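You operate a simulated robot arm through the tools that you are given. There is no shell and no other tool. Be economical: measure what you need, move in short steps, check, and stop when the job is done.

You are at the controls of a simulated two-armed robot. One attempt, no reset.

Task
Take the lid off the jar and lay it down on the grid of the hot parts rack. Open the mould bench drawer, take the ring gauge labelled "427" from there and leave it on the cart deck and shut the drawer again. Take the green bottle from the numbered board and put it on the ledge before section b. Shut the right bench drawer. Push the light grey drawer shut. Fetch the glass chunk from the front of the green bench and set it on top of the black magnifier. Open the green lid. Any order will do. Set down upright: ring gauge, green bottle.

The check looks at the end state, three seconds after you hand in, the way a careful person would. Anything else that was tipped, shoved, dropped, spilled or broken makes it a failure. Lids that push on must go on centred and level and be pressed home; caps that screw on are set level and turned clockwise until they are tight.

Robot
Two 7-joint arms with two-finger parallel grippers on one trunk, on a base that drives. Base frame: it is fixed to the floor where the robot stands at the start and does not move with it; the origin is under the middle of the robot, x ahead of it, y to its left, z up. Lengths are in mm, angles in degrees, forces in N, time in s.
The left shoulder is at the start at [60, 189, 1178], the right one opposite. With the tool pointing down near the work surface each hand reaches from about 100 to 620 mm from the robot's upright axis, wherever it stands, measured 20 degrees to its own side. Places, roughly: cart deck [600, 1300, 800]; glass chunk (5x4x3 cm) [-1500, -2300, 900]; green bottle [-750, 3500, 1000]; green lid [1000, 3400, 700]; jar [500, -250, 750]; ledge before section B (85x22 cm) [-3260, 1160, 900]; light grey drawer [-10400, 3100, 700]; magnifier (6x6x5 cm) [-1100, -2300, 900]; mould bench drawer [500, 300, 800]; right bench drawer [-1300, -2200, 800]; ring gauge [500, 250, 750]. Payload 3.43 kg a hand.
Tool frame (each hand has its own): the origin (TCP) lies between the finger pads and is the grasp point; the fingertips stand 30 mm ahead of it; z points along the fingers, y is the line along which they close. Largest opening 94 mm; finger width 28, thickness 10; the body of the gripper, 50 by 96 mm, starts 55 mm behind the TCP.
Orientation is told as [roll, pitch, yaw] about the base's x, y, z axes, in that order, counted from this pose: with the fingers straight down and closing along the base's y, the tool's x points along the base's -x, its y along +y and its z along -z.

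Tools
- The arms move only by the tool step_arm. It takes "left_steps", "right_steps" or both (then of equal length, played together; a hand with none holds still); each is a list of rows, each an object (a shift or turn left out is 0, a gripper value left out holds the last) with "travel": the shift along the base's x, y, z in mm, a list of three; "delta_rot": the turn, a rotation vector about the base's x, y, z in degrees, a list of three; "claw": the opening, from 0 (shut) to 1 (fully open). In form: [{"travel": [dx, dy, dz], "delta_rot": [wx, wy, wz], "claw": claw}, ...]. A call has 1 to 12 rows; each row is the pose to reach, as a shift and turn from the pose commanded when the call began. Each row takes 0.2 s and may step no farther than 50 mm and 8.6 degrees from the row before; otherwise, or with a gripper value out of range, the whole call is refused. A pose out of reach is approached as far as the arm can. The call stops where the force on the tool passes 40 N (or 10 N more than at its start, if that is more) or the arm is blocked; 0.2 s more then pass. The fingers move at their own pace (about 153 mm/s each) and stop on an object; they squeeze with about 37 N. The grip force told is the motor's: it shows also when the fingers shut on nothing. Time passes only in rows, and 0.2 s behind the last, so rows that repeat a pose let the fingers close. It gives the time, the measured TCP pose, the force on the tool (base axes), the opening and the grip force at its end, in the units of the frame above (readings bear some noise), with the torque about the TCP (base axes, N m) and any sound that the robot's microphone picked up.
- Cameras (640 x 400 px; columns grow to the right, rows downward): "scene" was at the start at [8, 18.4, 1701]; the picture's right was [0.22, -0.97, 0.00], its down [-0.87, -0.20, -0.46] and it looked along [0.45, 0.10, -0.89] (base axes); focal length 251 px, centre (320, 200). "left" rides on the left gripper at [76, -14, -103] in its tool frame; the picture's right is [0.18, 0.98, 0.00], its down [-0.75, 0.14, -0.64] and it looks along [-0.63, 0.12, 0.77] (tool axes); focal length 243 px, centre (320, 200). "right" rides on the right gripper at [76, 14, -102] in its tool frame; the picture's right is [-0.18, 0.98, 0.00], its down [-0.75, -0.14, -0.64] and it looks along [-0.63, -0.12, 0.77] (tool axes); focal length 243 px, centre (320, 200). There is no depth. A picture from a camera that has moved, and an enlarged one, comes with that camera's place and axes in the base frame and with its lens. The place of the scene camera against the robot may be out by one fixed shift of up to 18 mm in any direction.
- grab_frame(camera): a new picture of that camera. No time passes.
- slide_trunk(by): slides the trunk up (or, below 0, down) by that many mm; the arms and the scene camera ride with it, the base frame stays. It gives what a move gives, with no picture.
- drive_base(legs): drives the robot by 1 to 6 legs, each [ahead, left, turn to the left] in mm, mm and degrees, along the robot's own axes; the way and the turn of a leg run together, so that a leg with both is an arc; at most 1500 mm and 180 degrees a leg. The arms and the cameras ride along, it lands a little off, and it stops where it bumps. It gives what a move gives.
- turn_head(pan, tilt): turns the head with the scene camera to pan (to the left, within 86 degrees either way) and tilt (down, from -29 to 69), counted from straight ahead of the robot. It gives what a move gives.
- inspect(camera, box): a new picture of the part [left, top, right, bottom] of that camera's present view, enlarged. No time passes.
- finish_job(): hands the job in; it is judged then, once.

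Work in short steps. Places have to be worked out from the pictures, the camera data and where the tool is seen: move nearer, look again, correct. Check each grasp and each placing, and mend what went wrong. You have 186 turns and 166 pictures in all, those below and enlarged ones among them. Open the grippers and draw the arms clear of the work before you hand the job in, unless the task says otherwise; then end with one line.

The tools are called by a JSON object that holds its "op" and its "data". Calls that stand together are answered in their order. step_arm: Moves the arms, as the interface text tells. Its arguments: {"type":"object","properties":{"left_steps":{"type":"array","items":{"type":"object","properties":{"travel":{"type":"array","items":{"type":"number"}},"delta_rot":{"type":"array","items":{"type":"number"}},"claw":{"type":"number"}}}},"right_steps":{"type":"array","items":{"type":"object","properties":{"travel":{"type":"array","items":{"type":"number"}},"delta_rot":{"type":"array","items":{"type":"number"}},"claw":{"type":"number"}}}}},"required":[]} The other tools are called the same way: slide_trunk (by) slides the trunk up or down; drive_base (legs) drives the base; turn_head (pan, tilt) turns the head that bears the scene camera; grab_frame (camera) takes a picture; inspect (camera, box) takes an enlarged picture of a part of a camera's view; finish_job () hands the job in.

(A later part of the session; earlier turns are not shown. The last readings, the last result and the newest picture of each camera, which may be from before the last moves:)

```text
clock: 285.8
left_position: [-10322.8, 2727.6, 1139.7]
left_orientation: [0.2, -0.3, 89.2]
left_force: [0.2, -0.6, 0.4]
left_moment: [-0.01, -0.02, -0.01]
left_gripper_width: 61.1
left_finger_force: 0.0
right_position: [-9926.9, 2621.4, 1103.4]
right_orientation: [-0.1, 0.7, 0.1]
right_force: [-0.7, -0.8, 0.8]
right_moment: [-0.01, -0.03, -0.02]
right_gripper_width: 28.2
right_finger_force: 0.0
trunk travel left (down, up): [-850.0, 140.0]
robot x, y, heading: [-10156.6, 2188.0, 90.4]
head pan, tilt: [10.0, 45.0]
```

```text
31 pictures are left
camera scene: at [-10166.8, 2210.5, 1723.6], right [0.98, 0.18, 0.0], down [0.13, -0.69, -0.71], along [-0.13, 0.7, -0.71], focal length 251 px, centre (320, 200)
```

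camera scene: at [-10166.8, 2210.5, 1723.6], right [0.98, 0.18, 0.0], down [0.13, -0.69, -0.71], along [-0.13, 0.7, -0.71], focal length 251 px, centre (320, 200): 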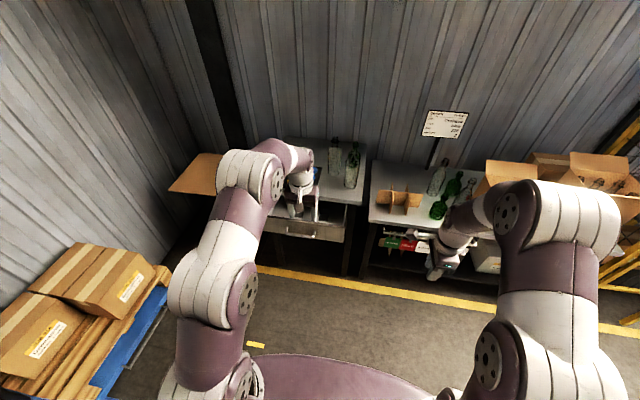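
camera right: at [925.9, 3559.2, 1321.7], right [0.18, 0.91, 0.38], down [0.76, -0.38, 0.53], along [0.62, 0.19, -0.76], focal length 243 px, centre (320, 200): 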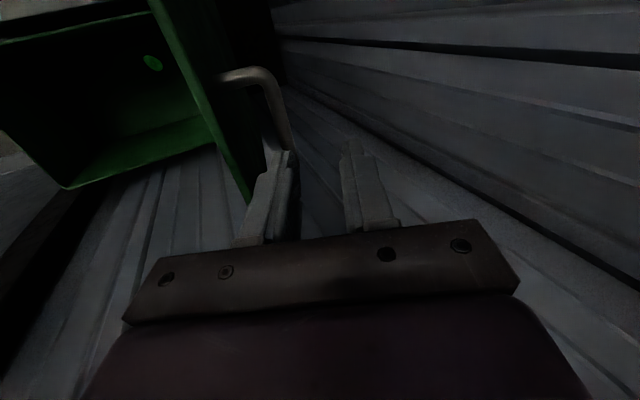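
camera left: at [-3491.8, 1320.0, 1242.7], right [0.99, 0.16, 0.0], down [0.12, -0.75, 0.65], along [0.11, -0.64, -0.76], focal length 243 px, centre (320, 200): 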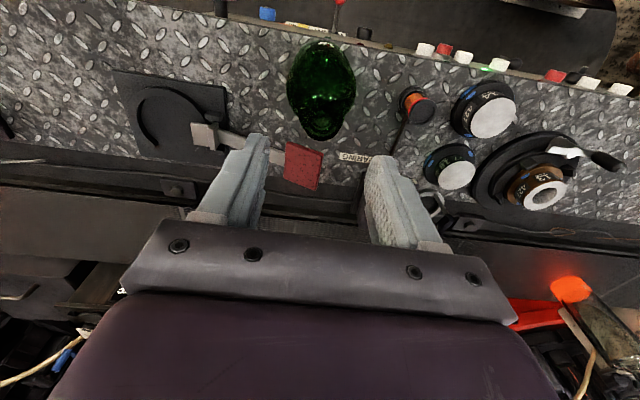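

Zooming on the drawer.

{"op": "inspect", "data": {"camera": "scene", "box": [230, 170, 390, 270]}}

{"op": "grab_frame", "data": {"camera": "left"}}

```text
4.00 times, centred on (310, 220) of scene
camera zoom: at [-10166.8, 2210.5, 1723.6], right [0.98, 0.18, 0.0], down [0.13, -0.69, -0.71], along [-0.13, 0.7, -0.71], focal length 1003 px, centre (360, 120)
```

zoom: 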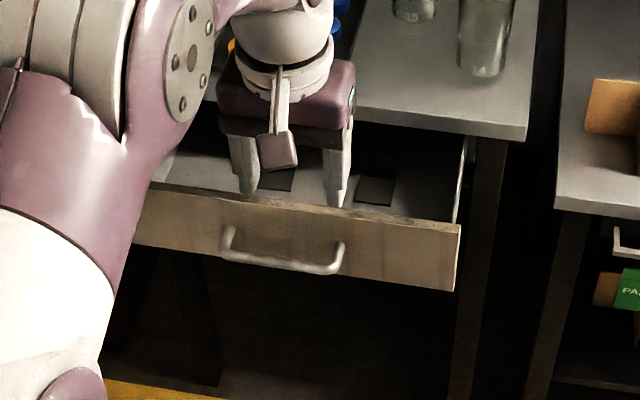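

```text
29 pictures are left
camera left: at [-10309.7, 2651.1, 1241.9], right [-0.99, -0.17, 0.0], down [-0.13, 0.75, 0.64], along [-0.11, 0.63, -0.76], focal length 243 px, centre (320, 200)
```

left: 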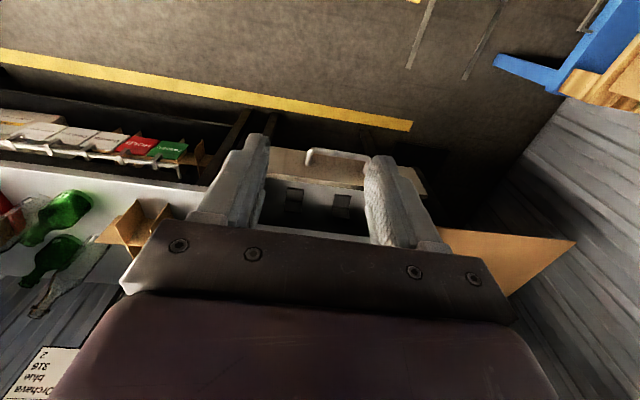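

Handle bar at (-10400,2938,714). I lower the closed left hand in front of it and retract the right hand.

{"op": "step_arm", "data": {"left_steps": [{"travel": [-20, -10, -45], "claw": 0}, {"travel": [-40, -10, -90]}, {"travel": [-60, -10, -138]}, {"travel": [-78, -10, -184]}, {"travel": [-78, -10, -232]}, {"travel": [-78, -10, -280]}, {"travel": [-78, -10, -328]}, {"travel": [-78, -10, -376]}, {"travel": [-78, -10, -418]}], "right_steps": [{"travel": [0, -20, 0]}, {"travel": [0, -40, 0]}, {"travel": [0, -60, 0]}, {"travel": [0, -80, 0]}, {"travel": [0, -100, 0]}, {"travel": [0, -120, 0]}, {"travel": [0, -120, 0]}, {"travel": [0, -120, 0]}, {"travel": [0, -120, 0]}]}}

{"op": "drive_base", "data": {"legs": [[170, 0, -0.4]]}}

{"op": "inspect", "data": {"camera": "scene", "box": [210, 180, 390, 310]}}

```text
refused: row 1 steps farther than a row can; nothing moved
```

```text
clock: 287.3
left_position: [-10321.4, 2896.6, 1140.1]
left_orientation: [0.3, -0.3, 89.0]
left_force: [0.4, -0.6, -0.1]
left_moment: [-0.01, -0.02, -0.02]
left_gripper_width: 61.2
left_finger_force: 0.0
right_position: [-9925.2, 2788.0, 1105.6]
right_orientation: [0.0, 0.7, 0.0]
right_force: [-0.1, -0.6, -0.7]
right_moment: [0.01, 0.04, -0.01]
right_gripper_width: 28.0
right_finger_force: 0.1
trunk travel left (down, up): [-850.0, 140.0]
robot x, y, heading: [-10162.2, 2355.8, 90.1]
head pan, tilt: [10.0, 45.0]
```

```text
3.08 times, centred on (300, 245) of scene
camera zoom: at [-10168.1, 2377.7, 1723.6], right [0.98, 0.18, 0.0], down [0.12, -0.69, -0.71], along [-0.12, 0.7, -0.71], focal length 771 px, centre (382, 62)
```

zoom: 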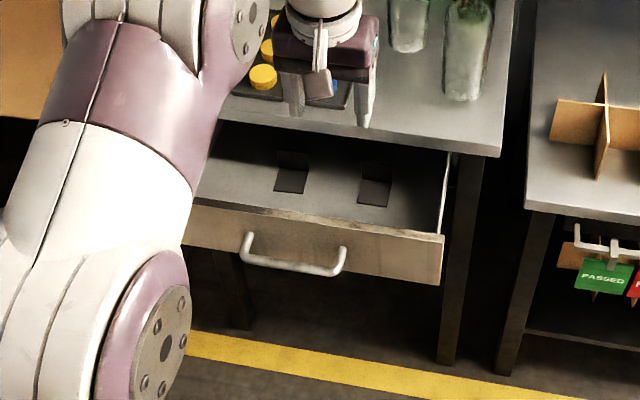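

The arm call was refused (step too long); the hand is still high. I redo the lowering with shorter rows, at y≈2855.

{"op": "step_arm", "data": {"left_steps": [{"travel": [-10, -20, -35], "claw": 0}, {"travel": [-22, -40, -72]}, {"travel": [-36, -42, -118]}, {"travel": [-50, -42, -164]}, {"travel": [-64, -42, -210]}, {"travel": [-78, -42, -256]}, {"travel": [-78, -42, -304]}, {"travel": [-78, -42, -352]}, {"travel": [-78, -42, -398]}, {"travel": [-78, -42, -420]}], "right_steps": [{"travel": [0, -20, 0]}, {"travel": [0, -40, 0]}, {"travel": [0, -60, 0]}, {"travel": [0, -80, 0]}, {"travel": [0, -100, 0]}, {"travel": [0, -120, 0]}, {"travel": [0, -120, 0]}, {"travel": [0, -120, 0]}, {"travel": [0, -120, 0]}, {"travel": [0, -120, 0]}]}}

{"op": "inspect", "data": {"camera": "scene", "box": [210, 180, 390, 310]}}

```text
clock: 289.5
left_position: [-10400.1, 2857.5, 721.3]
left_orientation: [0.2, -0.3, 88.9]
left_force: [-0.4, -0.7, 0.3]
left_moment: [0.0, -0.01, 0.01]
left_gripper_width: 0.0
left_finger_force: 33.4
right_position: [-9926.0, 2670.1, 1104.9]
right_orientation: [-0.1, 0.7, 0.1]
right_force: [-0.3, -0.2, 0.3]
right_moment: [-0.01, -0.01, 0.02]
right_gripper_width: 28.2
right_finger_force: 0.1
trunk travel left (down, up): [-850.0, 140.0]
robot x, y, heading: [-10163.0, 2359.6, 90.0]
head pan, tilt: [10.0, 45.0]
```

```text
3.08 times, centred on (300, 245) of scene
camera zoom: at [-10167.9, 2380.7, 1723.6], right [0.98, 0.18, 0.0], down [0.12, -0.7, -0.71], along [-0.12, 0.7, -0.71], focal length 771 px, centre (382, 62)
```

zoom: 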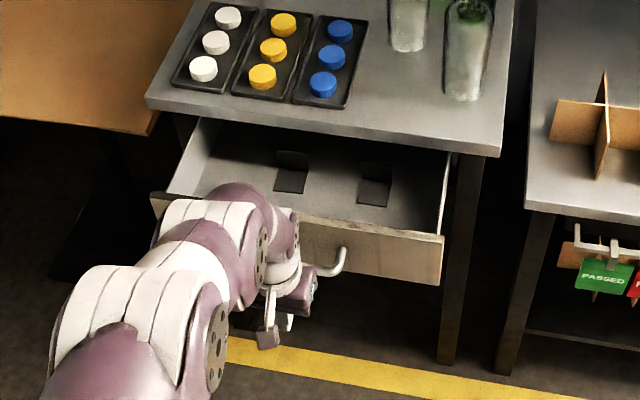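

Hand is in front of the bar. I push forward.

{"op": "drive_base", "data": {"legs": [[190, 0, 0]]}}

{"op": "inspect", "data": {"camera": "scene", "box": [210, 200, 390, 330]}}

```text
clock: 291.0
left_position: [-10398.0, 3044.1, 723.6]
left_orientation: [0.2, -0.2, 88.8]
left_force: [-0.8, -0.4, -0.1]
left_moment: [0.02, -0.02, -0.03]
left_gripper_width: 0.0
left_finger_force: 33.3
right_position: [-9925.4, 2855.7, 1104.6]
right_orientation: [0.0, 0.8, -0.1]
right_force: [0.5, 0.0, -0.6]
right_moment: [-0.03, -0.02, 0.02]
right_gripper_width: 28.0
right_finger_force: 0.0
trunk travel left (down, up): [-850.0, 140.0]
robot x, y, heading: [-10158.9, 2544.7, 90.0]
head pan, tilt: [10.0, 45.0]
```

```text
3.08 times, centred on (300, 265) of scene
camera zoom: at [-10168.1, 2567.1, 1723.6], right [0.98, 0.17, 0.0], down [0.12, -0.7, -0.71], along [-0.12, 0.7, -0.71], focal length 771 px, centre (382, 0)
```

zoom: 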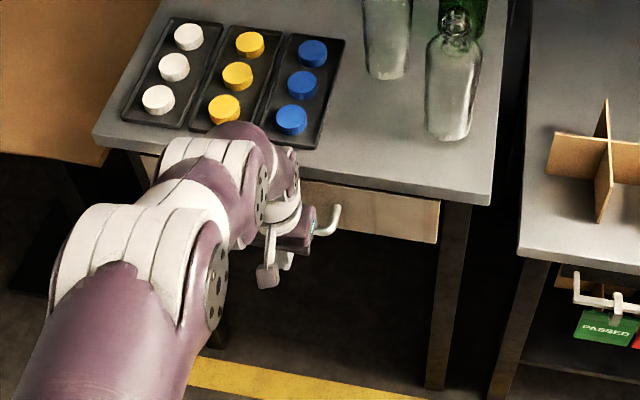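

Nearly in. I push until it hits the stop.

{"op": "drive_base", "data": {"legs": [[60, 0, 0]]}}

{"op": "inspect", "data": {"camera": "scene", "box": [210, 210, 390, 340]}}

```text
clock: 292.0
left_position: [-10399.5, 3069.4, 715.2]
left_orientation: [0.0, 1.8, 89.2]
left_force: [-0.1, -2.1, -4.9]
left_moment: [-0.06, 0.02, -0.01]
left_gripper_width: 0.0
left_finger_force: 33.2
right_position: [-9925.3, 2894.9, 1104.8]
right_orientation: [-0.1, 0.7, -0.1]
right_force: [0.0, -0.4, 0.0]
right_moment: [0.0, 0.03, -0.02]
right_gripper_width: 28.2
right_finger_force: 0.0
trunk travel left (down, up): [-850.0, 140.0]
robot x, y, heading: [-10158.3, 2580.0, 90.3]
head pan, tilt: [10.0, 45.0]
stopped in leg 1: the force on the tool passed its limit at 130 N (the readings are from after the stop); the commanded pose is now the measured one
```

```text
3.08 times, centred on (300, 275) of scene
camera zoom: at [-10168.3, 2606.9, 1723.4], right [0.98, 0.17, 0.0], down [0.12, -0.7, -0.71], along [-0.12, 0.7, -0.71], focal length 771 px, centre (382, -31)
```

zoom: 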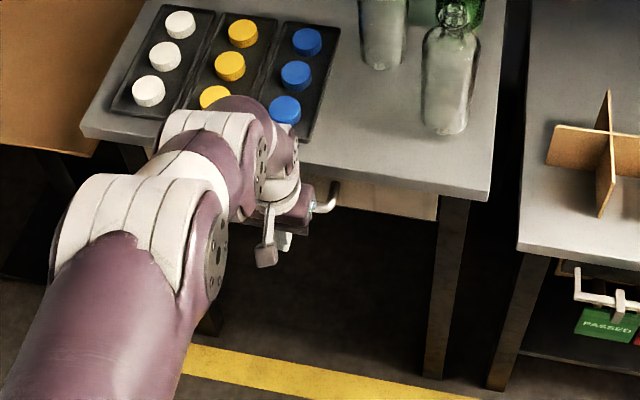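

Drawer is shut against its stop. I raise the hand, back off, turn to +x and drive back down the aisle.

{"op": "drive_base", "data": {"legs": [[-120, 0, 0]]}}

{"op": "step_arm", "data": {"left_steps": [{"travel": [0, -5, 45]}, {"travel": [0, -10, 92]}, {"travel": [0, -15, 140]}, {"travel": [5, -25, 187]}, {"travel": [10, -40, 232]}, {"travel": [15, -60, 276]}, {"travel": [20, -80, 320]}, {"travel": [25, -100, 360]}, {"travel": [30, -120, 390]}]}}

{"op": "inspect", "data": {"camera": "scene", "box": [230, 160, 390, 280]}}

{"op": "drive_base", "data": {"legs": [[-200, 0, 0], [0, 0, -90.3], [1500, 0, 0], [1500, 0, 0], [1500, 0, 0]]}}

```text
clock: 293.2
left_position: [-10396.5, 2950.2, 715.0]
left_orientation: [0.0, 1.8, 89.1]
left_force: [0.1, 0.0, -0.3]
left_moment: [0.03, 0.01, -0.01]
left_gripper_width: 0.0
left_finger_force: 32.6
right_position: [-9923.6, 2775.4, 1105.4]
right_orientation: [-0.1, 0.7, -0.2]
right_force: [-0.1, -0.5, 0.0]
right_moment: [0.0, 0.02, 0.01]
right_gripper_width: 27.9
right_finger_force: 0.1
trunk travel left (down, up): [-850.0, 140.0]
robot x, y, heading: [-10158.3, 2463.9, 90.0]
head pan, tilt: [10.0, 45.0]
```

```text
clock: 295.2
left_position: [-10366.8, 2831.4, 1106.5]
left_orientation: [-0.1, 1.7, 89.0]
left_force: [0.1, 0.6, -0.4]
left_moment: [0.0, -0.01, 0.07]
left_gripper_width: 0.1
left_finger_force: 33.0
right_position: [-9924.9, 2773.1, 1105.5]
right_orientation: [0.0, 0.7, -0.2]
right_force: [0.5, 0.5, -0.4]
right_moment: [0.01, 0.0, -0.04]
right_gripper_width: 28.2
right_finger_force: 0.1
trunk travel left (down, up): [-850.0, 140.0]
robot x, y, heading: [-10161.9, 2461.6, 90.1]
head pan, tilt: [10.0, 45.0]
```

```text
3.33 times, centred on (310, 220) of scene
camera zoom: at [-10167.9, 2484.3, 1723.5], right [0.98, 0.17, 0.0], down [0.12, -0.7, -0.71], along [-0.12, 0.7, -0.71], focal length 836 px, centre (353, 133)
```

zoom: 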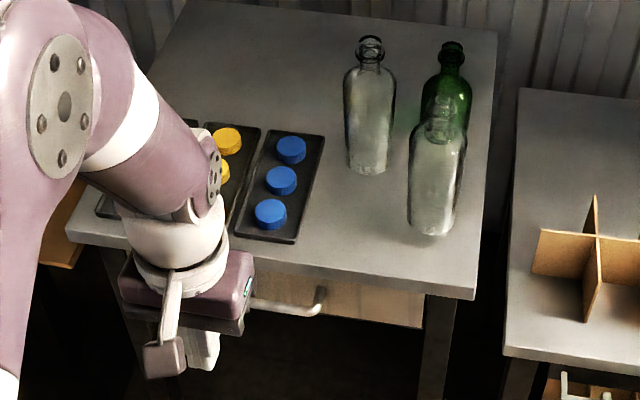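

```text
clock: 321.6
left_position: [-5303.1, 2523.2, 1105.9]
left_orientation: [-0.1, 1.7, -1.4]
left_force: [-0.2, 0.0, 0.0]
left_moment: [-0.03, -0.02, 0.03]
left_gripper_width: 0.0
left_finger_force: 32.9
right_position: [-5364.0, 2080.9, 1105.2]
right_orientation: [-0.2, 0.6, -90.6]
right_force: [-0.6, 0.9, -1.0]
right_moment: [0.04, 0.01, 0.02]
right_gripper_width: 28.2
right_finger_force: 0.0
trunk travel left (down, up): [-850.0, 140.0]
robot x, y, heading: [-5676.8, 2320.5, -0.4]
head pan, tilt: [10.0, 45.0]
```

Drawer closed. I continue down the aisle to x≈-500, then turn to face -y and look.

{"op": "drive_base", "data": {"legs": [[1500, -60, 0.4], [1500, -60, 0], [1500, 0, 0], [650, 0, 0], [0, 0, -90]]}}

{"op": "turn_head", "data": {"pan": 0, "tilt": 15}}

{"op": "grab_frame", "data": {"camera": "scene"}}

```text
refused: leg 1 is longer than a leg can be; nothing moved
```

```text
clock: 322.6
left_position: [-5304.4, 2523.7, 1105.6]
left_orientation: [0.0, 1.7, -1.5]
left_force: [0.4, -0.1, -1.0]
left_moment: [0.05, -0.01, 0.0]
left_gripper_width: 0.0
left_finger_force: 33.0
right_position: [-5364.2, 2081.6, 1104.5]
right_orientation: [-0.1, 0.8, -90.6]
right_force: [0.4, -0.8, 0.3]
right_moment: [0.06, 0.0, -0.01]
right_gripper_width: 28.0
right_finger_force: 0.0
trunk travel left (down, up): [-850.0, 140.0]
robot x, y, heading: [-5677.3, 2318.2, -0.2]
head pan, tilt: [0.0, 15.0]
```

```text
23 pictures are left
camera scene: at [-5635.9, 2322.3, 1770.3], right [-0.01, -1.0, 0.0], down [-0.26, 0.0, -0.97], along [0.97, -0.01, -0.26], focal length 251 px, centre (320, 200)
```

scene: 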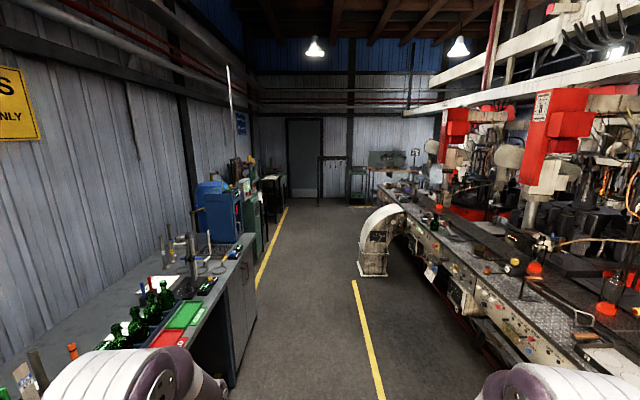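

Aisle ahead is clear. I resend the drive with legs under the limit.

{"op": "drive_base", "data": {"legs": [[1490, -50, 0.2], [1490, -50, 0], [1490, 0, 0], [690, 0, 0], [0, 0, -90], [1300, 0, 0]]}}

{"op": "grab_frame", "data": {"camera": "scene"}}

```text
clock: 357.5
left_position: [-198.8, 594.9, 1106.1]
left_orientation: [0.1, 1.8, -89.1]
left_force: [0.0, -0.1, -1.0]
left_moment: [0.02, 0.01, 0.0]
left_gripper_width: 0.0
left_finger_force: 33.1
right_position: [-642.3, 637.6, 1104.0]
right_orientation: [0.0, 0.7, -178.4]
right_force: [-0.1, 0.4, -0.1]
right_moment: [0.02, 0.0, 0.0]
right_gripper_width: 28.0
right_finger_force: 0.1
trunk travel left (down, up): [-850.0, 140.0]
robot x, y, heading: [-416.2, 956.1, -88.4]
head pan, tilt: [0.0, 15.0]
```

```text
22 pictures are left
camera scene: at [-410.1, 927.9, 1770.4], right [-1.0, -0.03, 0.0], down [-0.01, 0.26, -0.97], along [0.03, -0.97, -0.26], focal length 251 px, centre (320, 200)
```

scene: 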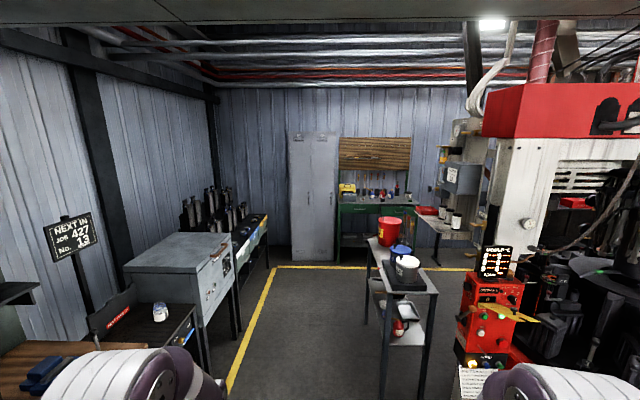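

The green bench is at the far wall, right of the lockers. I drive along x≈-420 to y≈-1500, then strafe right in front of it.

{"op": "drive_base", "data": {"legs": [[1490, 0, -1.6], [950, 0, 0], [0, -850, 0]]}}

{"op": "turn_head", "data": {"pan": 0, "tilt": 42}}

{"op": "grab_frame", "data": {"camera": "scene"}}

```text
clock: 373.6
left_position: [-1022.6, -1866.2, 1105.2]
left_orientation: [-0.2, 1.7, -89.1]
left_force: [0.6, 0.4, 0.5]
left_moment: [-0.01, -0.03, 0.01]
left_gripper_width: 0.0
left_finger_force: 33.1
right_position: [-1467.0, -1821.1, 1103.9]
right_orientation: [-0.1, 0.6, -178.4]
right_force: [0.0, 0.4, -0.1]
right_moment: [0.0, -0.01, 0.0]
right_gripper_width: 28.3
right_finger_force: 0.1
trunk travel left (down, up): [-850.0, 140.0]
robot x, y, heading: [-1240.9, -1499.4, -88.5]
head pan, tilt: [0.0, 15.0]
```

```text
clock: 374.5
left_position: [-1023.0, -1866.9, 1104.9]
left_orientation: [0.0, 1.7, -89.1]
left_force: [-0.7, -0.3, -0.7]
left_moment: [-0.05, -0.02, 0.03]
left_gripper_width: 0.2
left_finger_force: 33.1
right_position: [-1466.5, -1821.5, 1104.4]
right_orientation: [-0.2, 0.7, -178.5]
right_force: [0.7, -0.5, -0.6]
right_moment: [0.0, -0.01, 0.0]
right_gripper_width: 28.4
right_finger_force: 0.1
trunk travel left (down, up): [-850.0, 140.0]
robot x, y, heading: [-1241.1, -1502.0, -88.4]
head pan, tilt: [0.0, 42.0]
```

```text
21 pictures are left
camera scene: at [-1234.4, -1521.9, 1727.9], right [-1.0, -0.03, 0.0], down [-0.02, 0.67, -0.74], along [0.02, -0.74, -0.67], focal length 251 px, centre (320, 200)
```

scene: 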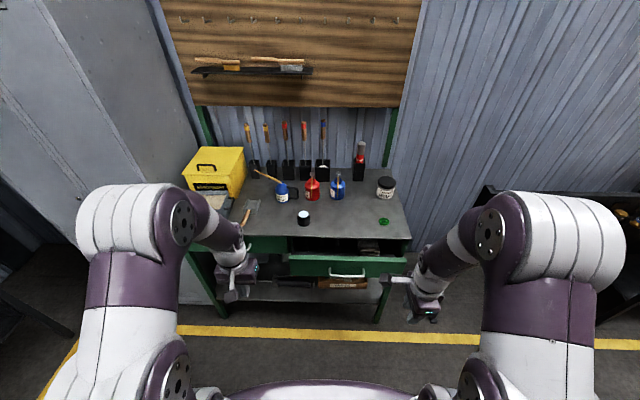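

The right drawer is open; the black magnifier is at (304,217) and the green glass chunk at (384,222). Zooming.

{"op": "inspect", "data": {"camera": "scene", "box": [260, 180, 430, 300]}}

```text
3.33 times, centred on (345, 240) of scene
camera zoom: at [-1234.4, -1521.9, 1727.9], right [-1.0, -0.03, 0.0], down [-0.02, 0.67, -0.74], along [0.02, -0.74, -0.67], focal length 836 px, centre (237, 67)
```

zoom: 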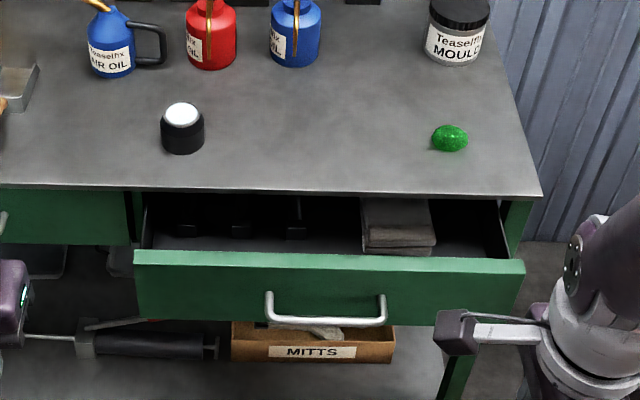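

I rotate the right hand to face forward and bring it over towards the drawer handle for a second view.

{"op": "step_arm", "data": {"right_steps": [{"travel": [12, -5, 0], "delta_rot": [0, 0, 8.2], "claw": 0}, {"travel": [24, -10, 0], "delta_rot": [0, 0, 16.4]}, {"travel": [36, -15, 0], "delta_rot": [0, 0, 24.6]}, {"travel": [48, -20, 0], "delta_rot": [0, 0, 32.8]}, {"travel": [60, -25, 0], "delta_rot": [0, 0, 41]}, {"travel": [72, -30, 0], "delta_rot": [0, 0, 49.2]}, {"travel": [84, -35, 0], "delta_rot": [0, 0, 57.4]}, {"travel": [96, -40, 0], "delta_rot": [0, 0, 65.6]}, {"travel": [110, -45, 0], "delta_rot": [0, 0, 73.8]}, {"travel": [124, -50, 0], "delta_rot": [0, 0, 82]}, {"travel": [135, -55, 0], "delta_rot": [0, 0, 88.4]}]}}

{"op": "grab_frame", "data": {"camera": "right"}}

```text
clock: 376.9
left_position: [-1022.0, -1866.4, 1106.0]
left_orientation: [-0.1, 1.7, -89.1]
left_force: [0.6, 0.1, 0.2]
left_moment: [-0.02, 0.01, -0.04]
left_gripper_width: 0.1
left_finger_force: 33.1
right_position: [-1331.0, -1877.2, 1103.5]
right_orientation: [0.0, 0.6, -90.1]
right_force: [-0.4, 0.8, -0.7]
right_moment: [-0.01, 0.0, 0.01]
right_gripper_width: 0.0
right_finger_force: 33.3
trunk travel left (down, up): [-850.0, 140.0]
robot x, y, heading: [-1239.8, -1503.5, -88.2]
head pan, tilt: [0.0, 42.0]
```

```text
19 pictures are left
camera right: at [-1316.4, -1801.9, 1206.5], right [0.98, -0.18, 0.0], down [-0.14, -0.76, 0.63], along [-0.12, -0.62, -0.77], focal length 243 px, centre (320, 200)
```

right: 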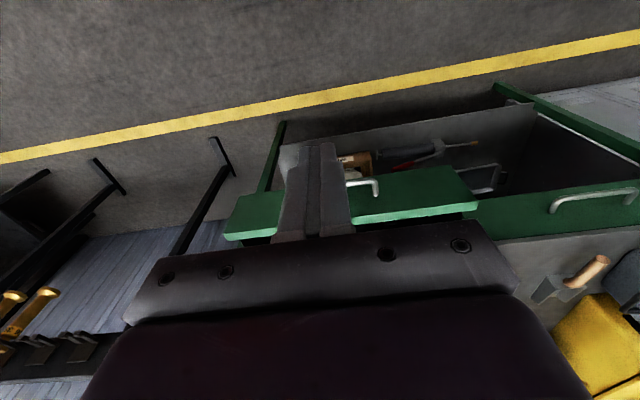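

Handle bar ≈ (-1330,-2108,~798). I lower the closed right hand in front of it and push with the base.

{"op": "step_arm", "data": {"right_steps": [{"travel": [0, -20, -40]}, {"travel": [0, -40, -80]}, {"travel": [0, -60, -120]}, {"travel": [0, -80, -160]}, {"travel": [0, -100, -200]}, {"travel": [0, -120, -240]}, {"travel": [0, -140, -275]}, {"travel": [0, -155, -300]}]}}

{"op": "drive_base", "data": {"legs": [[90, 0, 0]]}}

{"op": "inspect", "data": {"camera": "scene", "box": [250, 190, 430, 330]}}

```text
clock: 378.7
left_position: [-1024.2, -1866.8, 1105.8]
left_orientation: [0.0, 1.8, -89.2]
left_force: [-0.1, -0.3, -0.3]
left_moment: [0.01, 0.02, -0.02]
left_gripper_width: 0.0
left_finger_force: 32.8
right_position: [-1330.6, -2030.1, 804.7]
right_orientation: [-0.1, 0.7, -90.1]
right_force: [0.4, 0.2, 0.1]
right_moment: [0.03, -0.01, -0.05]
right_gripper_width: 0.2
right_finger_force: 32.8
trunk travel left (down, up): [-850.0, 140.0]
robot x, y, heading: [-1244.2, -1506.0, -88.4]
head pan, tilt: [0.0, 42.0]
```

```text
clock: 379.8
left_position: [-1021.1, -1956.7, 1105.1]
left_orientation: [0.0, 1.7, -89.2]
left_force: [-0.6, -0.2, 0.7]
left_moment: [0.01, -0.02, -0.02]
left_gripper_width: 0.0
left_finger_force: 33.6
right_position: [-1328.6, -2120.1, 804.1]
right_orientation: [-0.2, 0.6, -90.1]
right_force: [1.1, 0.7, 0.0]
right_moment: [-0.02, 0.04, -0.02]
right_gripper_width: 0.0
right_finger_force: 32.6
trunk travel left (down, up): [-850.0, 140.0]
robot x, y, heading: [-1237.3, -1593.2, -88.4]
head pan, tilt: [0.0, 42.0]
```

```text
2.86 times, centred on (340, 260) of scene
camera zoom: at [-1232.0, -1611.4, 1727.9], right [-1.0, -0.03, 0.0], down [-0.02, 0.67, -0.74], along [0.02, -0.74, -0.67], focal length 716 px, centre (263, 29)
```

zoom: 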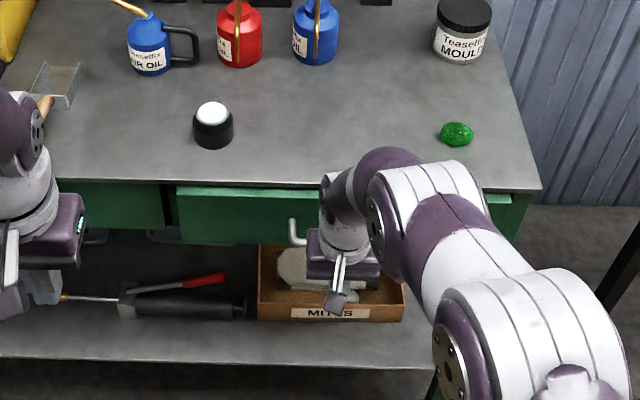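

The drawer is moving in; I push until it stops.

{"op": "drive_base", "data": {"legs": [[80, 0, 0]]}}

{"op": "inspect", "data": {"camera": "scene", "box": [250, 190, 430, 330]}}

```text
clock: 380.9
left_position: [-1018.6, -2021.9, 1106.6]
left_orientation: [0.0, 1.7, -89.4]
left_force: [0.7, -0.7, -0.5]
left_moment: [0.01, -0.01, 0.03]
left_gripper_width: 0.1
left_finger_force: 32.8
right_position: [-1329.1, -2173.2, 800.0]
right_orientation: [-0.5, 2.6, -90.1]
right_force: [0.7, 3.6, 0.5]
right_moment: [-0.45, -0.04, -0.05]
right_gripper_width: 0.0
right_finger_force: 33.1
trunk travel left (down, up): [-850.0, 140.0]
robot x, y, heading: [-1236.6, -1656.9, -88.6]
head pan, tilt: [0.0, 42.0]
stopped in leg 1: the force on the tool passed its limit at 155 N (the readings are from after the stop); the commanded pose is now the measured one
```

```text
2.86 times, centred on (340, 260) of scene
camera zoom: at [-1229.8, -1676.2, 1727.8], right [-1.0, -0.03, 0.0], down [-0.02, 0.67, -0.74], along [0.02, -0.74, -0.67], focal length 716 px, centre (263, 29)
```

zoom: 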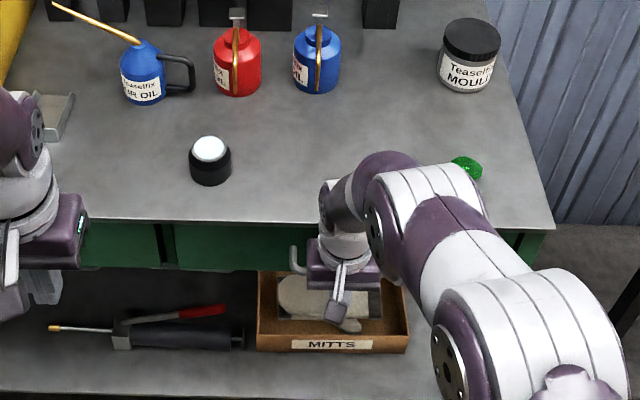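

Drawer is shut. I back off, raise the right hand level, and approach the chunk at about (-1502,-2311).

{"op": "drive_base", "data": {"legs": [[-110, 0, 0]]}}

{"op": "step_arm", "data": {"right_steps": [{"travel": [0, 5, 45], "delta_rot": [-1, 0, 0]}, {"travel": [-10, 10, 90], "delta_rot": [-2, -0.5, 0]}, {"travel": [-30, 10, 133], "delta_rot": [-2.6, -0.5, 0]}, {"travel": [-55, 10, 173]}, {"travel": [-85, 5, 211]}, {"travel": [-115, 0, 245]}, {"travel": [-145, 0, 270], "claw": 1}]}}

{"op": "drive_base", "data": {"legs": [[200, 0, -1.4]]}}

{"op": "grab_frame", "data": {"camera": "right"}}

```text
clock: 382.1
left_position: [-1022.1, -1915.5, 1106.0]
left_orientation: [0.0, 1.7, -89.4]
left_force: [-0.6, 0.3, 0.0]
left_moment: [0.02, 0.01, -0.02]
left_gripper_width: 0.0
left_finger_force: 33.2
right_position: [-1331.5, -2067.6, 799.1]
right_orientation: [-0.5, 2.7, -90.0]
right_force: [0.0, 0.7, -0.6]
right_moment: [0.0, 0.0, -0.01]
right_gripper_width: 0.0
right_finger_force: 32.9
trunk travel left (down, up): [-850.0, 140.0]
robot x, y, heading: [-1238.2, -1550.1, -88.5]
head pan, tilt: [0.0, 42.0]
```

```text
clock: 383.7
left_position: [-1022.6, -1915.0, 1106.0]
left_orientation: [0.0, 1.8, -89.3]
left_force: [-0.7, 0.4, 0.4]
left_moment: [0.01, 0.01, 0.03]
left_gripper_width: 0.0
left_finger_force: 32.5
right_position: [-1476.9, -2064.9, 1069.6]
right_orientation: [-0.4, 2.9, -89.9]
right_force: [-0.3, 0.1, 0.2]
right_moment: [0.01, -0.01, 0.0]
right_gripper_width: 93.6
right_finger_force: 0.1
trunk travel left (down, up): [-850.0, 140.0]
robot x, y, heading: [-1239.1, -1549.2, -88.3]
head pan, tilt: [0.0, 42.0]
```

```text
clock: 385.3
left_position: [-1025.2, -2118.1, 1107.3]
left_orientation: [0.0, 1.6, -90.5]
left_force: [0.6, 0.6, -0.4]
left_moment: [0.0, -0.01, -0.02]
left_gripper_width: 0.0
left_finger_force: 32.6
right_position: [-1481.8, -2259.0, 1069.9]
right_orientation: [-0.4, 2.6, -91.1]
right_force: [0.3, -0.3, -0.4]
right_moment: [0.02, 0.01, -0.02]
right_gripper_width: 93.9
right_finger_force: 0.0
trunk travel left (down, up): [-850.0, 140.0]
robot x, y, heading: [-1237.8, -1750.2, -89.2]
head pan, tilt: [0.0, 42.0]
```

```text
16 pictures are left
camera right: at [-1465.3, -2187.4, 1175.4], right [0.98, -0.2, -0.02], down [-0.15, -0.78, 0.61], along [-0.14, -0.59, -0.79], focal length 243 px, centre (320, 200)
```

right: 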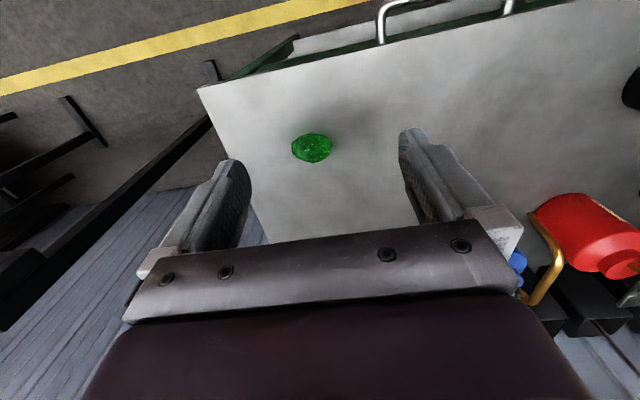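

Chunk centre ≈(-1508,-2313,900), bench ≈885. I descend with the tilt corrected to TCP z≈918 and look.

{"op": "step_arm", "data": {"right_steps": [{"travel": [-13, -27, -20], "delta_rot": [-1.3, 0, 0], "claw": 0.85}, {"travel": [-26, -54, -45], "delta_rot": [-2.6, 0, 0]}, {"travel": [-26, -54, -90], "delta_rot": [-2.6, 0, 0]}, {"travel": [-26, -54, -125], "delta_rot": [-2.6, 0, 0]}, {"travel": [-26, -54, -145], "delta_rot": [-2.6, 0, 0]}, {"travel": [-26, -54, -152], "delta_rot": [-2.6, 0, 0]}]}}

{"op": "grab_frame", "data": {"camera": "right"}}

```text
clock: 386.5
left_position: [-1025.8, -2117.0, 1106.7]
left_orientation: [-0.1, 1.6, -90.5]
left_force: [0.1, -0.2, -0.4]
left_moment: [0.02, 0.0, 0.0]
left_gripper_width: 0.0
left_finger_force: 33.2
right_position: [-1511.2, -2312.9, 930.7]
right_orientation: [-0.4, -0.1, -91.0]
right_force: [1.3, 12.9, 17.8]
right_moment: [0.23, -0.91, 0.52]
right_gripper_width: 79.9
right_finger_force: 0.6
trunk travel left (down, up): [-850.0, 140.0]
robot x, y, heading: [-1238.4, -1752.0, -89.4]
head pan, tilt: [0.0, 42.0]
stopped in row 6 (right hand): the force on the tool passed its limit at 47 N (the readings are from after the stop); the commanded pose is now the measured one
```

```text
15 pictures are left
camera right: at [-1492.9, -2236.8, 1032.1], right [0.98, -0.2, -0.01], down [-0.15, -0.75, 0.64], along [-0.13, -0.63, -0.77], focal length 243 px, centre (320, 200)
```

right: 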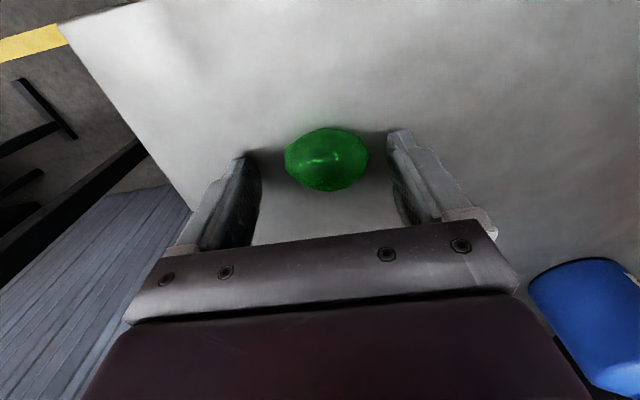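

Fingertips touch the bench (z≈900) with the chunk between them. I raise 3 mm, shift 8 mm toward me, and close.

{"op": "step_arm", "data": {"right_steps": [{"travel": [0, 0, 4]}, {"travel": [2, 8, 4]}, {"travel": [2, 8, 4], "claw": 0}, {"travel": [2, 8, 4], "claw": 0}, {"travel": [2, 8, 4], "claw": 0}, {"travel": [2, 8, 4], "claw": 0}, {"travel": [2, 8, 40], "claw": 0}, {"travel": [2, 8, 85], "claw": 0}, {"travel": [2, 8, 110], "claw": 0}]}}

{"op": "grab_frame", "data": {"camera": "right"}}

```text
clock: 388.5
left_position: [-1026.4, -2118.3, 1105.5]
left_orientation: [0.0, 1.7, -90.6]
left_force: [-0.3, -0.2, -1.0]
left_moment: [-0.01, 0.0, -0.01]
left_gripper_width: 0.0
left_finger_force: 32.5
right_position: [-1509.6, -2307.1, 1038.0]
right_orientation: [-0.3, 0.0, -91.1]
right_force: [0.6, -0.7, -1.4]
right_moment: [0.03, -0.02, 0.0]
right_gripper_width: 42.9
right_finger_force: 37.0
trunk travel left (down, up): [-850.0, 140.0]
robot x, y, heading: [-1234.2, -1750.6, -89.5]
head pan, tilt: [0.0, 42.0]
```

```text
14 pictures are left
camera right: at [-1491.5, -2230.2, 1139.8], right [0.98, -0.2, -0.01], down [-0.15, -0.75, 0.64], along [-0.14, -0.63, -0.77], focal length 243 px, centre (320, 200)
```

right: 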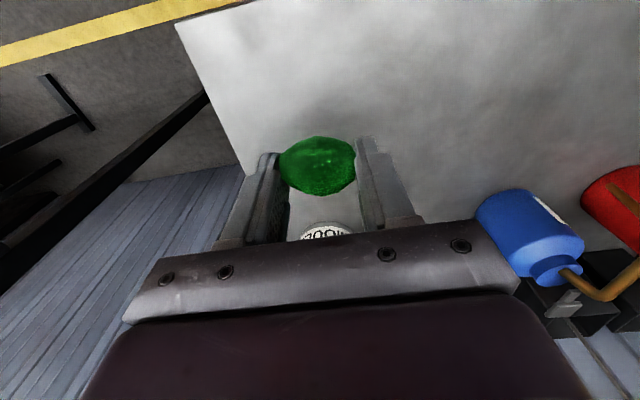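

Chunk held (43 mm). I strafe left 200 mm and move the arm 150 mm left toward the magnifier at ≈(-1148,-2296), then look.

{"op": "drive_base", "data": {"legs": [[0, 200, 0]]}}

{"op": "step_arm", "data": {"right_steps": [{"travel": [40, 5, 5]}, {"travel": [80, 10, 10]}, {"travel": [115, 12, 12]}]}}

{"op": "grab_frame", "data": {"camera": "right"}}

```text
clock: 390.1
left_position: [-831.3, -2116.3, 1106.1]
left_orientation: [0.0, 1.7, -90.4]
left_force: [1.1, 0.3, 0.0]
left_moment: [0.0, 0.0, 0.01]
left_gripper_width: 0.0
left_finger_force: 33.1
right_position: [-1315.7, -2306.1, 1038.3]
right_orientation: [-0.3, 0.1, -91.1]
right_force: [-0.3, 0.3, -0.5]
right_moment: [-0.02, -0.01, 0.03]
right_gripper_width: 42.7
right_finger_force: 36.9
trunk travel left (down, up): [-850.0, 140.0]
robot x, y, heading: [-1039.6, -1751.5, -89.2]
head pan, tilt: [0.0, 42.0]
```

```text
clock: 390.9
left_position: [-829.5, -2117.0, 1105.4]
left_orientation: [-0.1, 1.8, -90.4]
left_force: [0.4, -0.2, 0.9]
left_moment: [-0.01, 0.02, 0.04]
left_gripper_width: 0.1
left_finger_force: 33.2
right_position: [-1195.3, -2294.8, 1050.1]
right_orientation: [-0.5, 0.1, -91.1]
right_force: [0.1, -0.1, -0.8]
right_moment: [0.01, -0.03, -0.04]
right_gripper_width: 42.8
right_finger_force: 37.0
trunk travel left (down, up): [-850.0, 140.0]
robot x, y, heading: [-1041.1, -1747.4, -89.4]
head pan, tilt: [0.0, 42.0]
```

```text
13 pictures are left
camera right: at [-1177.8, -2218.7, 1151.4], right [0.98, -0.2, -0.01], down [-0.15, -0.75, 0.64], along [-0.14, -0.63, -0.77], focal length 243 px, centre (320, 200)
```

right: 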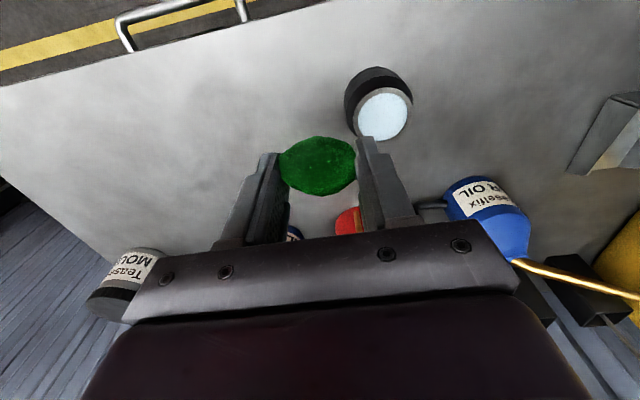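

Magnifier top centre at (-1143,-2302,950). I move over it and lower to z≈1005, then check.

{"op": "step_arm", "data": {"right_steps": [{"travel": [26, -4, 0]}, {"travel": [52, -9, 0]}, {"travel": [52, -9, -25]}, {"travel": [52, -9, -42]}]}}

{"op": "grab_frame", "data": {"camera": "right"}}

```text
clock: 391.9
left_position: [-830.2, -2117.3, 1105.7]
left_orientation: [-0.1, 1.8, -90.4]
left_force: [-0.2, 0.5, 0.5]
left_moment: [0.02, -0.01, 0.02]
left_gripper_width: 0.3
left_finger_force: 32.8
right_position: [-1145.9, -2303.3, 1006.6]
right_orientation: [-0.4, 0.0, -91.0]
right_force: [0.0, 0.0, -0.8]
right_moment: [0.01, 0.03, -0.03]
right_gripper_width: 42.6
right_finger_force: 37.0
trunk travel left (down, up): [-850.0, 140.0]
robot x, y, heading: [-1040.8, -1746.0, -89.5]
head pan, tilt: [0.0, 42.0]
```

```text
12 pictures are left
camera right: at [-1128.8, -2226.9, 1108.3], right [0.98, -0.2, -0.01], down [-0.15, -0.75, 0.64], along [-0.13, -0.63, -0.77], focal length 243 px, centre (320, 200)
```

right: 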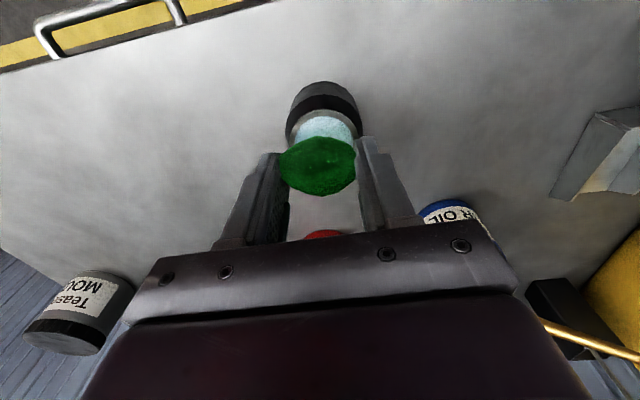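

Well aligned (4 mm shift in x). I lower in 2–3 mm steps until contact.

{"op": "step_arm", "data": {"right_steps": [{"travel": [4, -3, -4]}, {"travel": [4, -3, -8]}, {"travel": [4, -3, -11]}, {"travel": [4, -3, -14]}, {"travel": [4, -3, -17]}, {"travel": [4, -3, -19]}]}}

```text
clock: 393.3
left_position: [-830.3, -2117.1, 1106.1]
left_orientation: [0.0, 1.7, -90.4]
left_force: [-0.9, 0.1, -0.1]
left_moment: [0.0, -0.01, 0.01]
left_gripper_width: 0.0
left_finger_force: 33.1
right_position: [-1141.8, -2305.5, 989.3]
right_orientation: [-0.4, 0.0, -91.0]
right_force: [-0.9, 0.6, -0.4]
right_moment: [-0.01, -0.03, 0.0]
right_gripper_width: 42.7
right_finger_force: 36.9
trunk travel left (down, up): [-850.0, 140.0]
robot x, y, heading: [-1040.0, -1749.0, -89.4]
head pan, tilt: [0.0, 42.0]
```

{"op": "step_arm", "data": {"right_steps": [{"travel": [0, 0, -1.5]}, {"travel": [0, 0, -3]}, {"travel": [0, 0, -4.5]}, {"travel": [0, 0, -6]}, {"travel": [0, 0, -7.5]}]}}

{"op": "inspect", "data": {"camera": "right", "box": [230, 60, 430, 240]}}

```text
clock: 394.5
left_position: [-830.8, -2115.5, 1106.5]
left_orientation: [0.0, 1.7, -90.4]
left_force: [0.5, -0.2, 0.4]
left_moment: [0.0, 0.01, 0.02]
left_gripper_width: 0.0
left_finger_force: 33.1
right_position: [-1143.1, -2306.4, 981.1]
right_orientation: [-0.4, 0.0, -91.0]
right_force: [1.3, 0.2, -0.1]
right_moment: [0.0, -0.02, 0.0]
right_gripper_width: 42.8
right_finger_force: 36.8
trunk travel left (down, up): [-850.0, 140.0]
robot x, y, heading: [-1043.0, -1751.4, -89.2]
head pan, tilt: [0.0, 42.0]
```

```text
2.22 times, centred on (330, 150) of right
camera zoom: at [-1124.7, -2228.6, 1083.0], right [0.98, -0.2, -0.01], down [-0.15, -0.75, 0.64], along [-0.13, -0.63, -0.77], focal length 539 px, centre (298, 311)
```

zoom: 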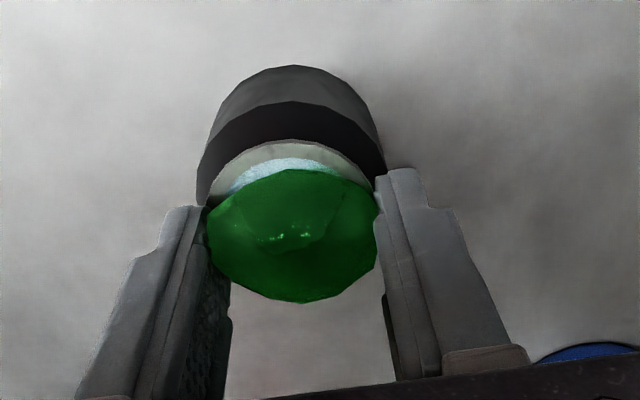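

Centred on the lens. Continue lowering.

{"op": "step_arm", "data": {"right_steps": [{"travel": [0, 0, -1.5]}, {"travel": [0, 0, -3]}, {"travel": [0, 0, -4.5]}, {"travel": [0, 0, -6]}]}}

```text
clock: 395.5
left_position: [-829.7, -2114.3, 1107.9]
left_orientation: [-0.2, 1.6, -90.4]
left_force: [0.1, 0.1, 0.5]
left_moment: [-0.03, 0.03, 0.02]
left_gripper_width: 0.2
left_finger_force: 32.9
right_position: [-1142.1, -2305.6, 979.7]
right_orientation: [-0.4, -0.5, -91.0]
right_force: [0.4, -0.8, 29.4]
right_moment: [0.02, 0.01, -0.1]
right_gripper_width: 43.2
right_finger_force: 36.7
trunk travel left (down, up): [-850.0, 140.0]
robot x, y, heading: [-1043.0, -1747.0, -89.5]
head pan, tilt: [0.0, 42.0]
```

Contact at 29 N. I ease 4 mm up, open gently and rise slowly.

{"op": "step_arm", "data": {"right_steps": [{"travel": [0, 0, 2]}, {"travel": [0, 0, 3.5]}, {"travel": [0, 0, 3.5], "claw": 0.55}, {"travel": [0, 0, 3.5], "claw": 0.7}, {"travel": [0, 0, 3.5], "claw": 0.7}, {"travel": [0, 0, 30], "claw": 0.8}, {"travel": [0, 0, 70], "claw": 0.8}, {"travel": [0, 0, 110], "claw": 0.8}]}}

{"op": "grab_frame", "data": {"camera": "right"}}

```text
clock: 397.3
left_position: [-830.6, -2115.8, 1105.4]
left_orientation: [0.0, 1.7, -90.3]
left_force: [-0.8, -0.1, -0.2]
left_moment: [-0.03, -0.01, -0.01]
left_gripper_width: 0.1
left_finger_force: 33.1
right_position: [-1141.5, -2306.9, 1086.9]
right_orientation: [-0.4, 0.0, -91.0]
right_force: [0.1, 1.1, 0.0]
right_moment: [0.03, 0.04, 0.0]
right_gripper_width: 75.0
right_finger_force: 0.1
trunk travel left (down, up): [-850.0, 140.0]
robot x, y, heading: [-1039.0, -1747.6, -89.4]
head pan, tilt: [0.0, 42.0]
```

```text
10 pictures are left
camera right: at [-1124.2, -2230.5, 1188.2], right [0.98, -0.2, -0.01], down [-0.15, -0.75, 0.64], along [-0.13, -0.63, -0.77], focal length 243 px, centre (320, 200)
```

right: 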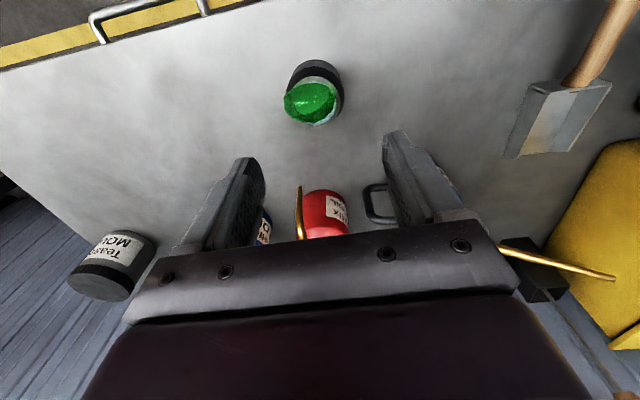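

The chunk sits on the magnifier. Zooming to confirm it is stable.

{"op": "inspect", "data": {"camera": "right", "box": [260, 40, 370, 140]}}

{"op": "drive_base", "data": {"legs": [[-350, 0, 0]]}}

{"op": "inspect", "data": {"camera": "scene", "box": [290, 120, 450, 220]}}

```text
4.00 times, centred on (315, 90) of right
camera zoom: at [-1124.2, -2230.5, 1188.2], right [0.98, -0.2, -0.01], down [-0.15, -0.75, 0.64], along [-0.13, -0.63, -0.77], focal length 970 px, centre (340, 640)
```

zoom: 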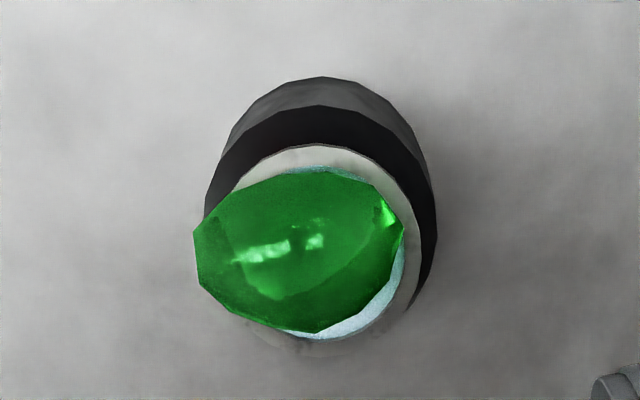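

```text
clock: 399.6
left_position: [-832.5, -1770.1, 1105.2]
left_orientation: [0.0, 1.6, -90.2]
left_force: [0.0, 0.0, -0.5]
left_moment: [0.0, 0.01, -0.03]
left_gripper_width: 0.0
left_finger_force: 32.6
right_position: [-1144.2, -1962.2, 1085.2]
right_orientation: [-0.4, -0.1, -90.7]
right_force: [-1.1, -0.1, 0.0]
right_moment: [0.02, -0.01, 0.01]
right_gripper_width: 75.4
right_finger_force: 0.1
trunk travel left (down, up): [-850.0, 140.0]
robot x, y, heading: [-1043.3, -1401.9, -89.1]
head pan, tilt: [0.0, 42.0]
```

```text
4.00 times, centred on (370, 170) of scene
camera zoom: at [-1038.7, -1422.1, 1727.8], right [-1.0, -0.01, 0.0], down [-0.01, 0.67, -0.74], along [0.01, -0.74, -0.67], focal length 1003 px, centre (120, 320)
```

zoom: 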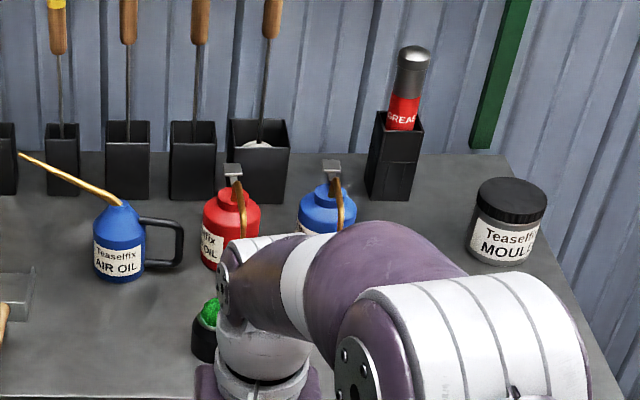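

Chunk is resting securely. One check of the drawer front with the base further back.

{"op": "drive_base", "data": {"legs": [[-200, 250, 0]]}}

{"op": "turn_head", "data": {"pan": -15, "tilt": 35}}

{"op": "grab_frame", "data": {"camera": "scene"}}

```text
clock: 401.0
left_position: [-762.3, -1739.3, 1104.6]
left_orientation: [0.0, 1.8, -91.0]
left_force: [0.8, 0.0, -0.4]
left_moment: [0.03, 0.01, 0.03]
left_gripper_width: 0.0
left_finger_force: 32.5
right_position: [-1075.2, -1926.2, 1085.3]
right_orientation: [-0.4, 0.1, -91.8]
right_force: [0.3, -0.4, 0.3]
right_moment: [0.01, 0.02, -0.01]
right_gripper_width: 75.5
right_finger_force: 0.1
trunk travel left (down, up): [-850.0, 140.0]
robot x, y, heading: [-969.1, -1369.6, -90.2]
head pan, tilt: [0.0, 42.0]
stopped in leg 1: the robot was blocked; the commanded pose is now the measured one
```

```text
clock: 401.8
left_position: [-760.6, -1737.5, 1106.3]
left_orientation: [-0.1, 1.7, -90.9]
left_force: [-0.2, 0.9, 0.0]
left_moment: [0.0, -0.01, 0.02]
left_gripper_width: 0.0
left_finger_force: 33.0
right_position: [-1075.8, -1923.8, 1086.3]
right_orientation: [-0.3, 0.0, -91.5]
right_force: [0.4, 0.5, -0.1]
right_moment: [0.0, -0.03, 0.01]
right_gripper_width: 75.4
right_finger_force: 0.0
trunk travel left (down, up): [-850.0, 140.0]
robot x, y, heading: [-970.9, -1369.6, -90.3]
head pan, tilt: [-15.0, 35.0]
```

```text
7 pictures are left
camera scene: at [-983.8, -1387.7, 1738.4], right [-0.97, 0.26, 0.0], down [0.15, 0.55, -0.82], along [-0.21, -0.79, -0.57], focal length 251 px, centre (320, 200)
```

scene: 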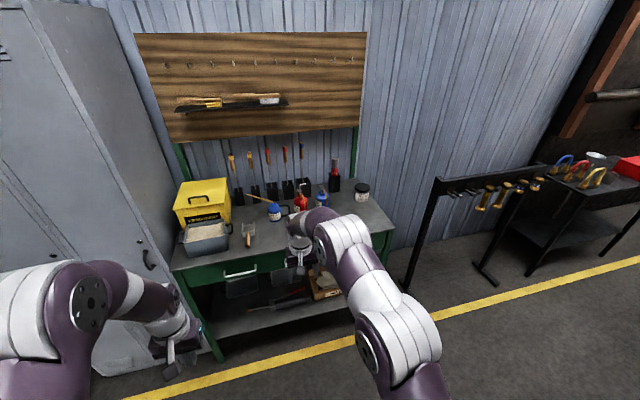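

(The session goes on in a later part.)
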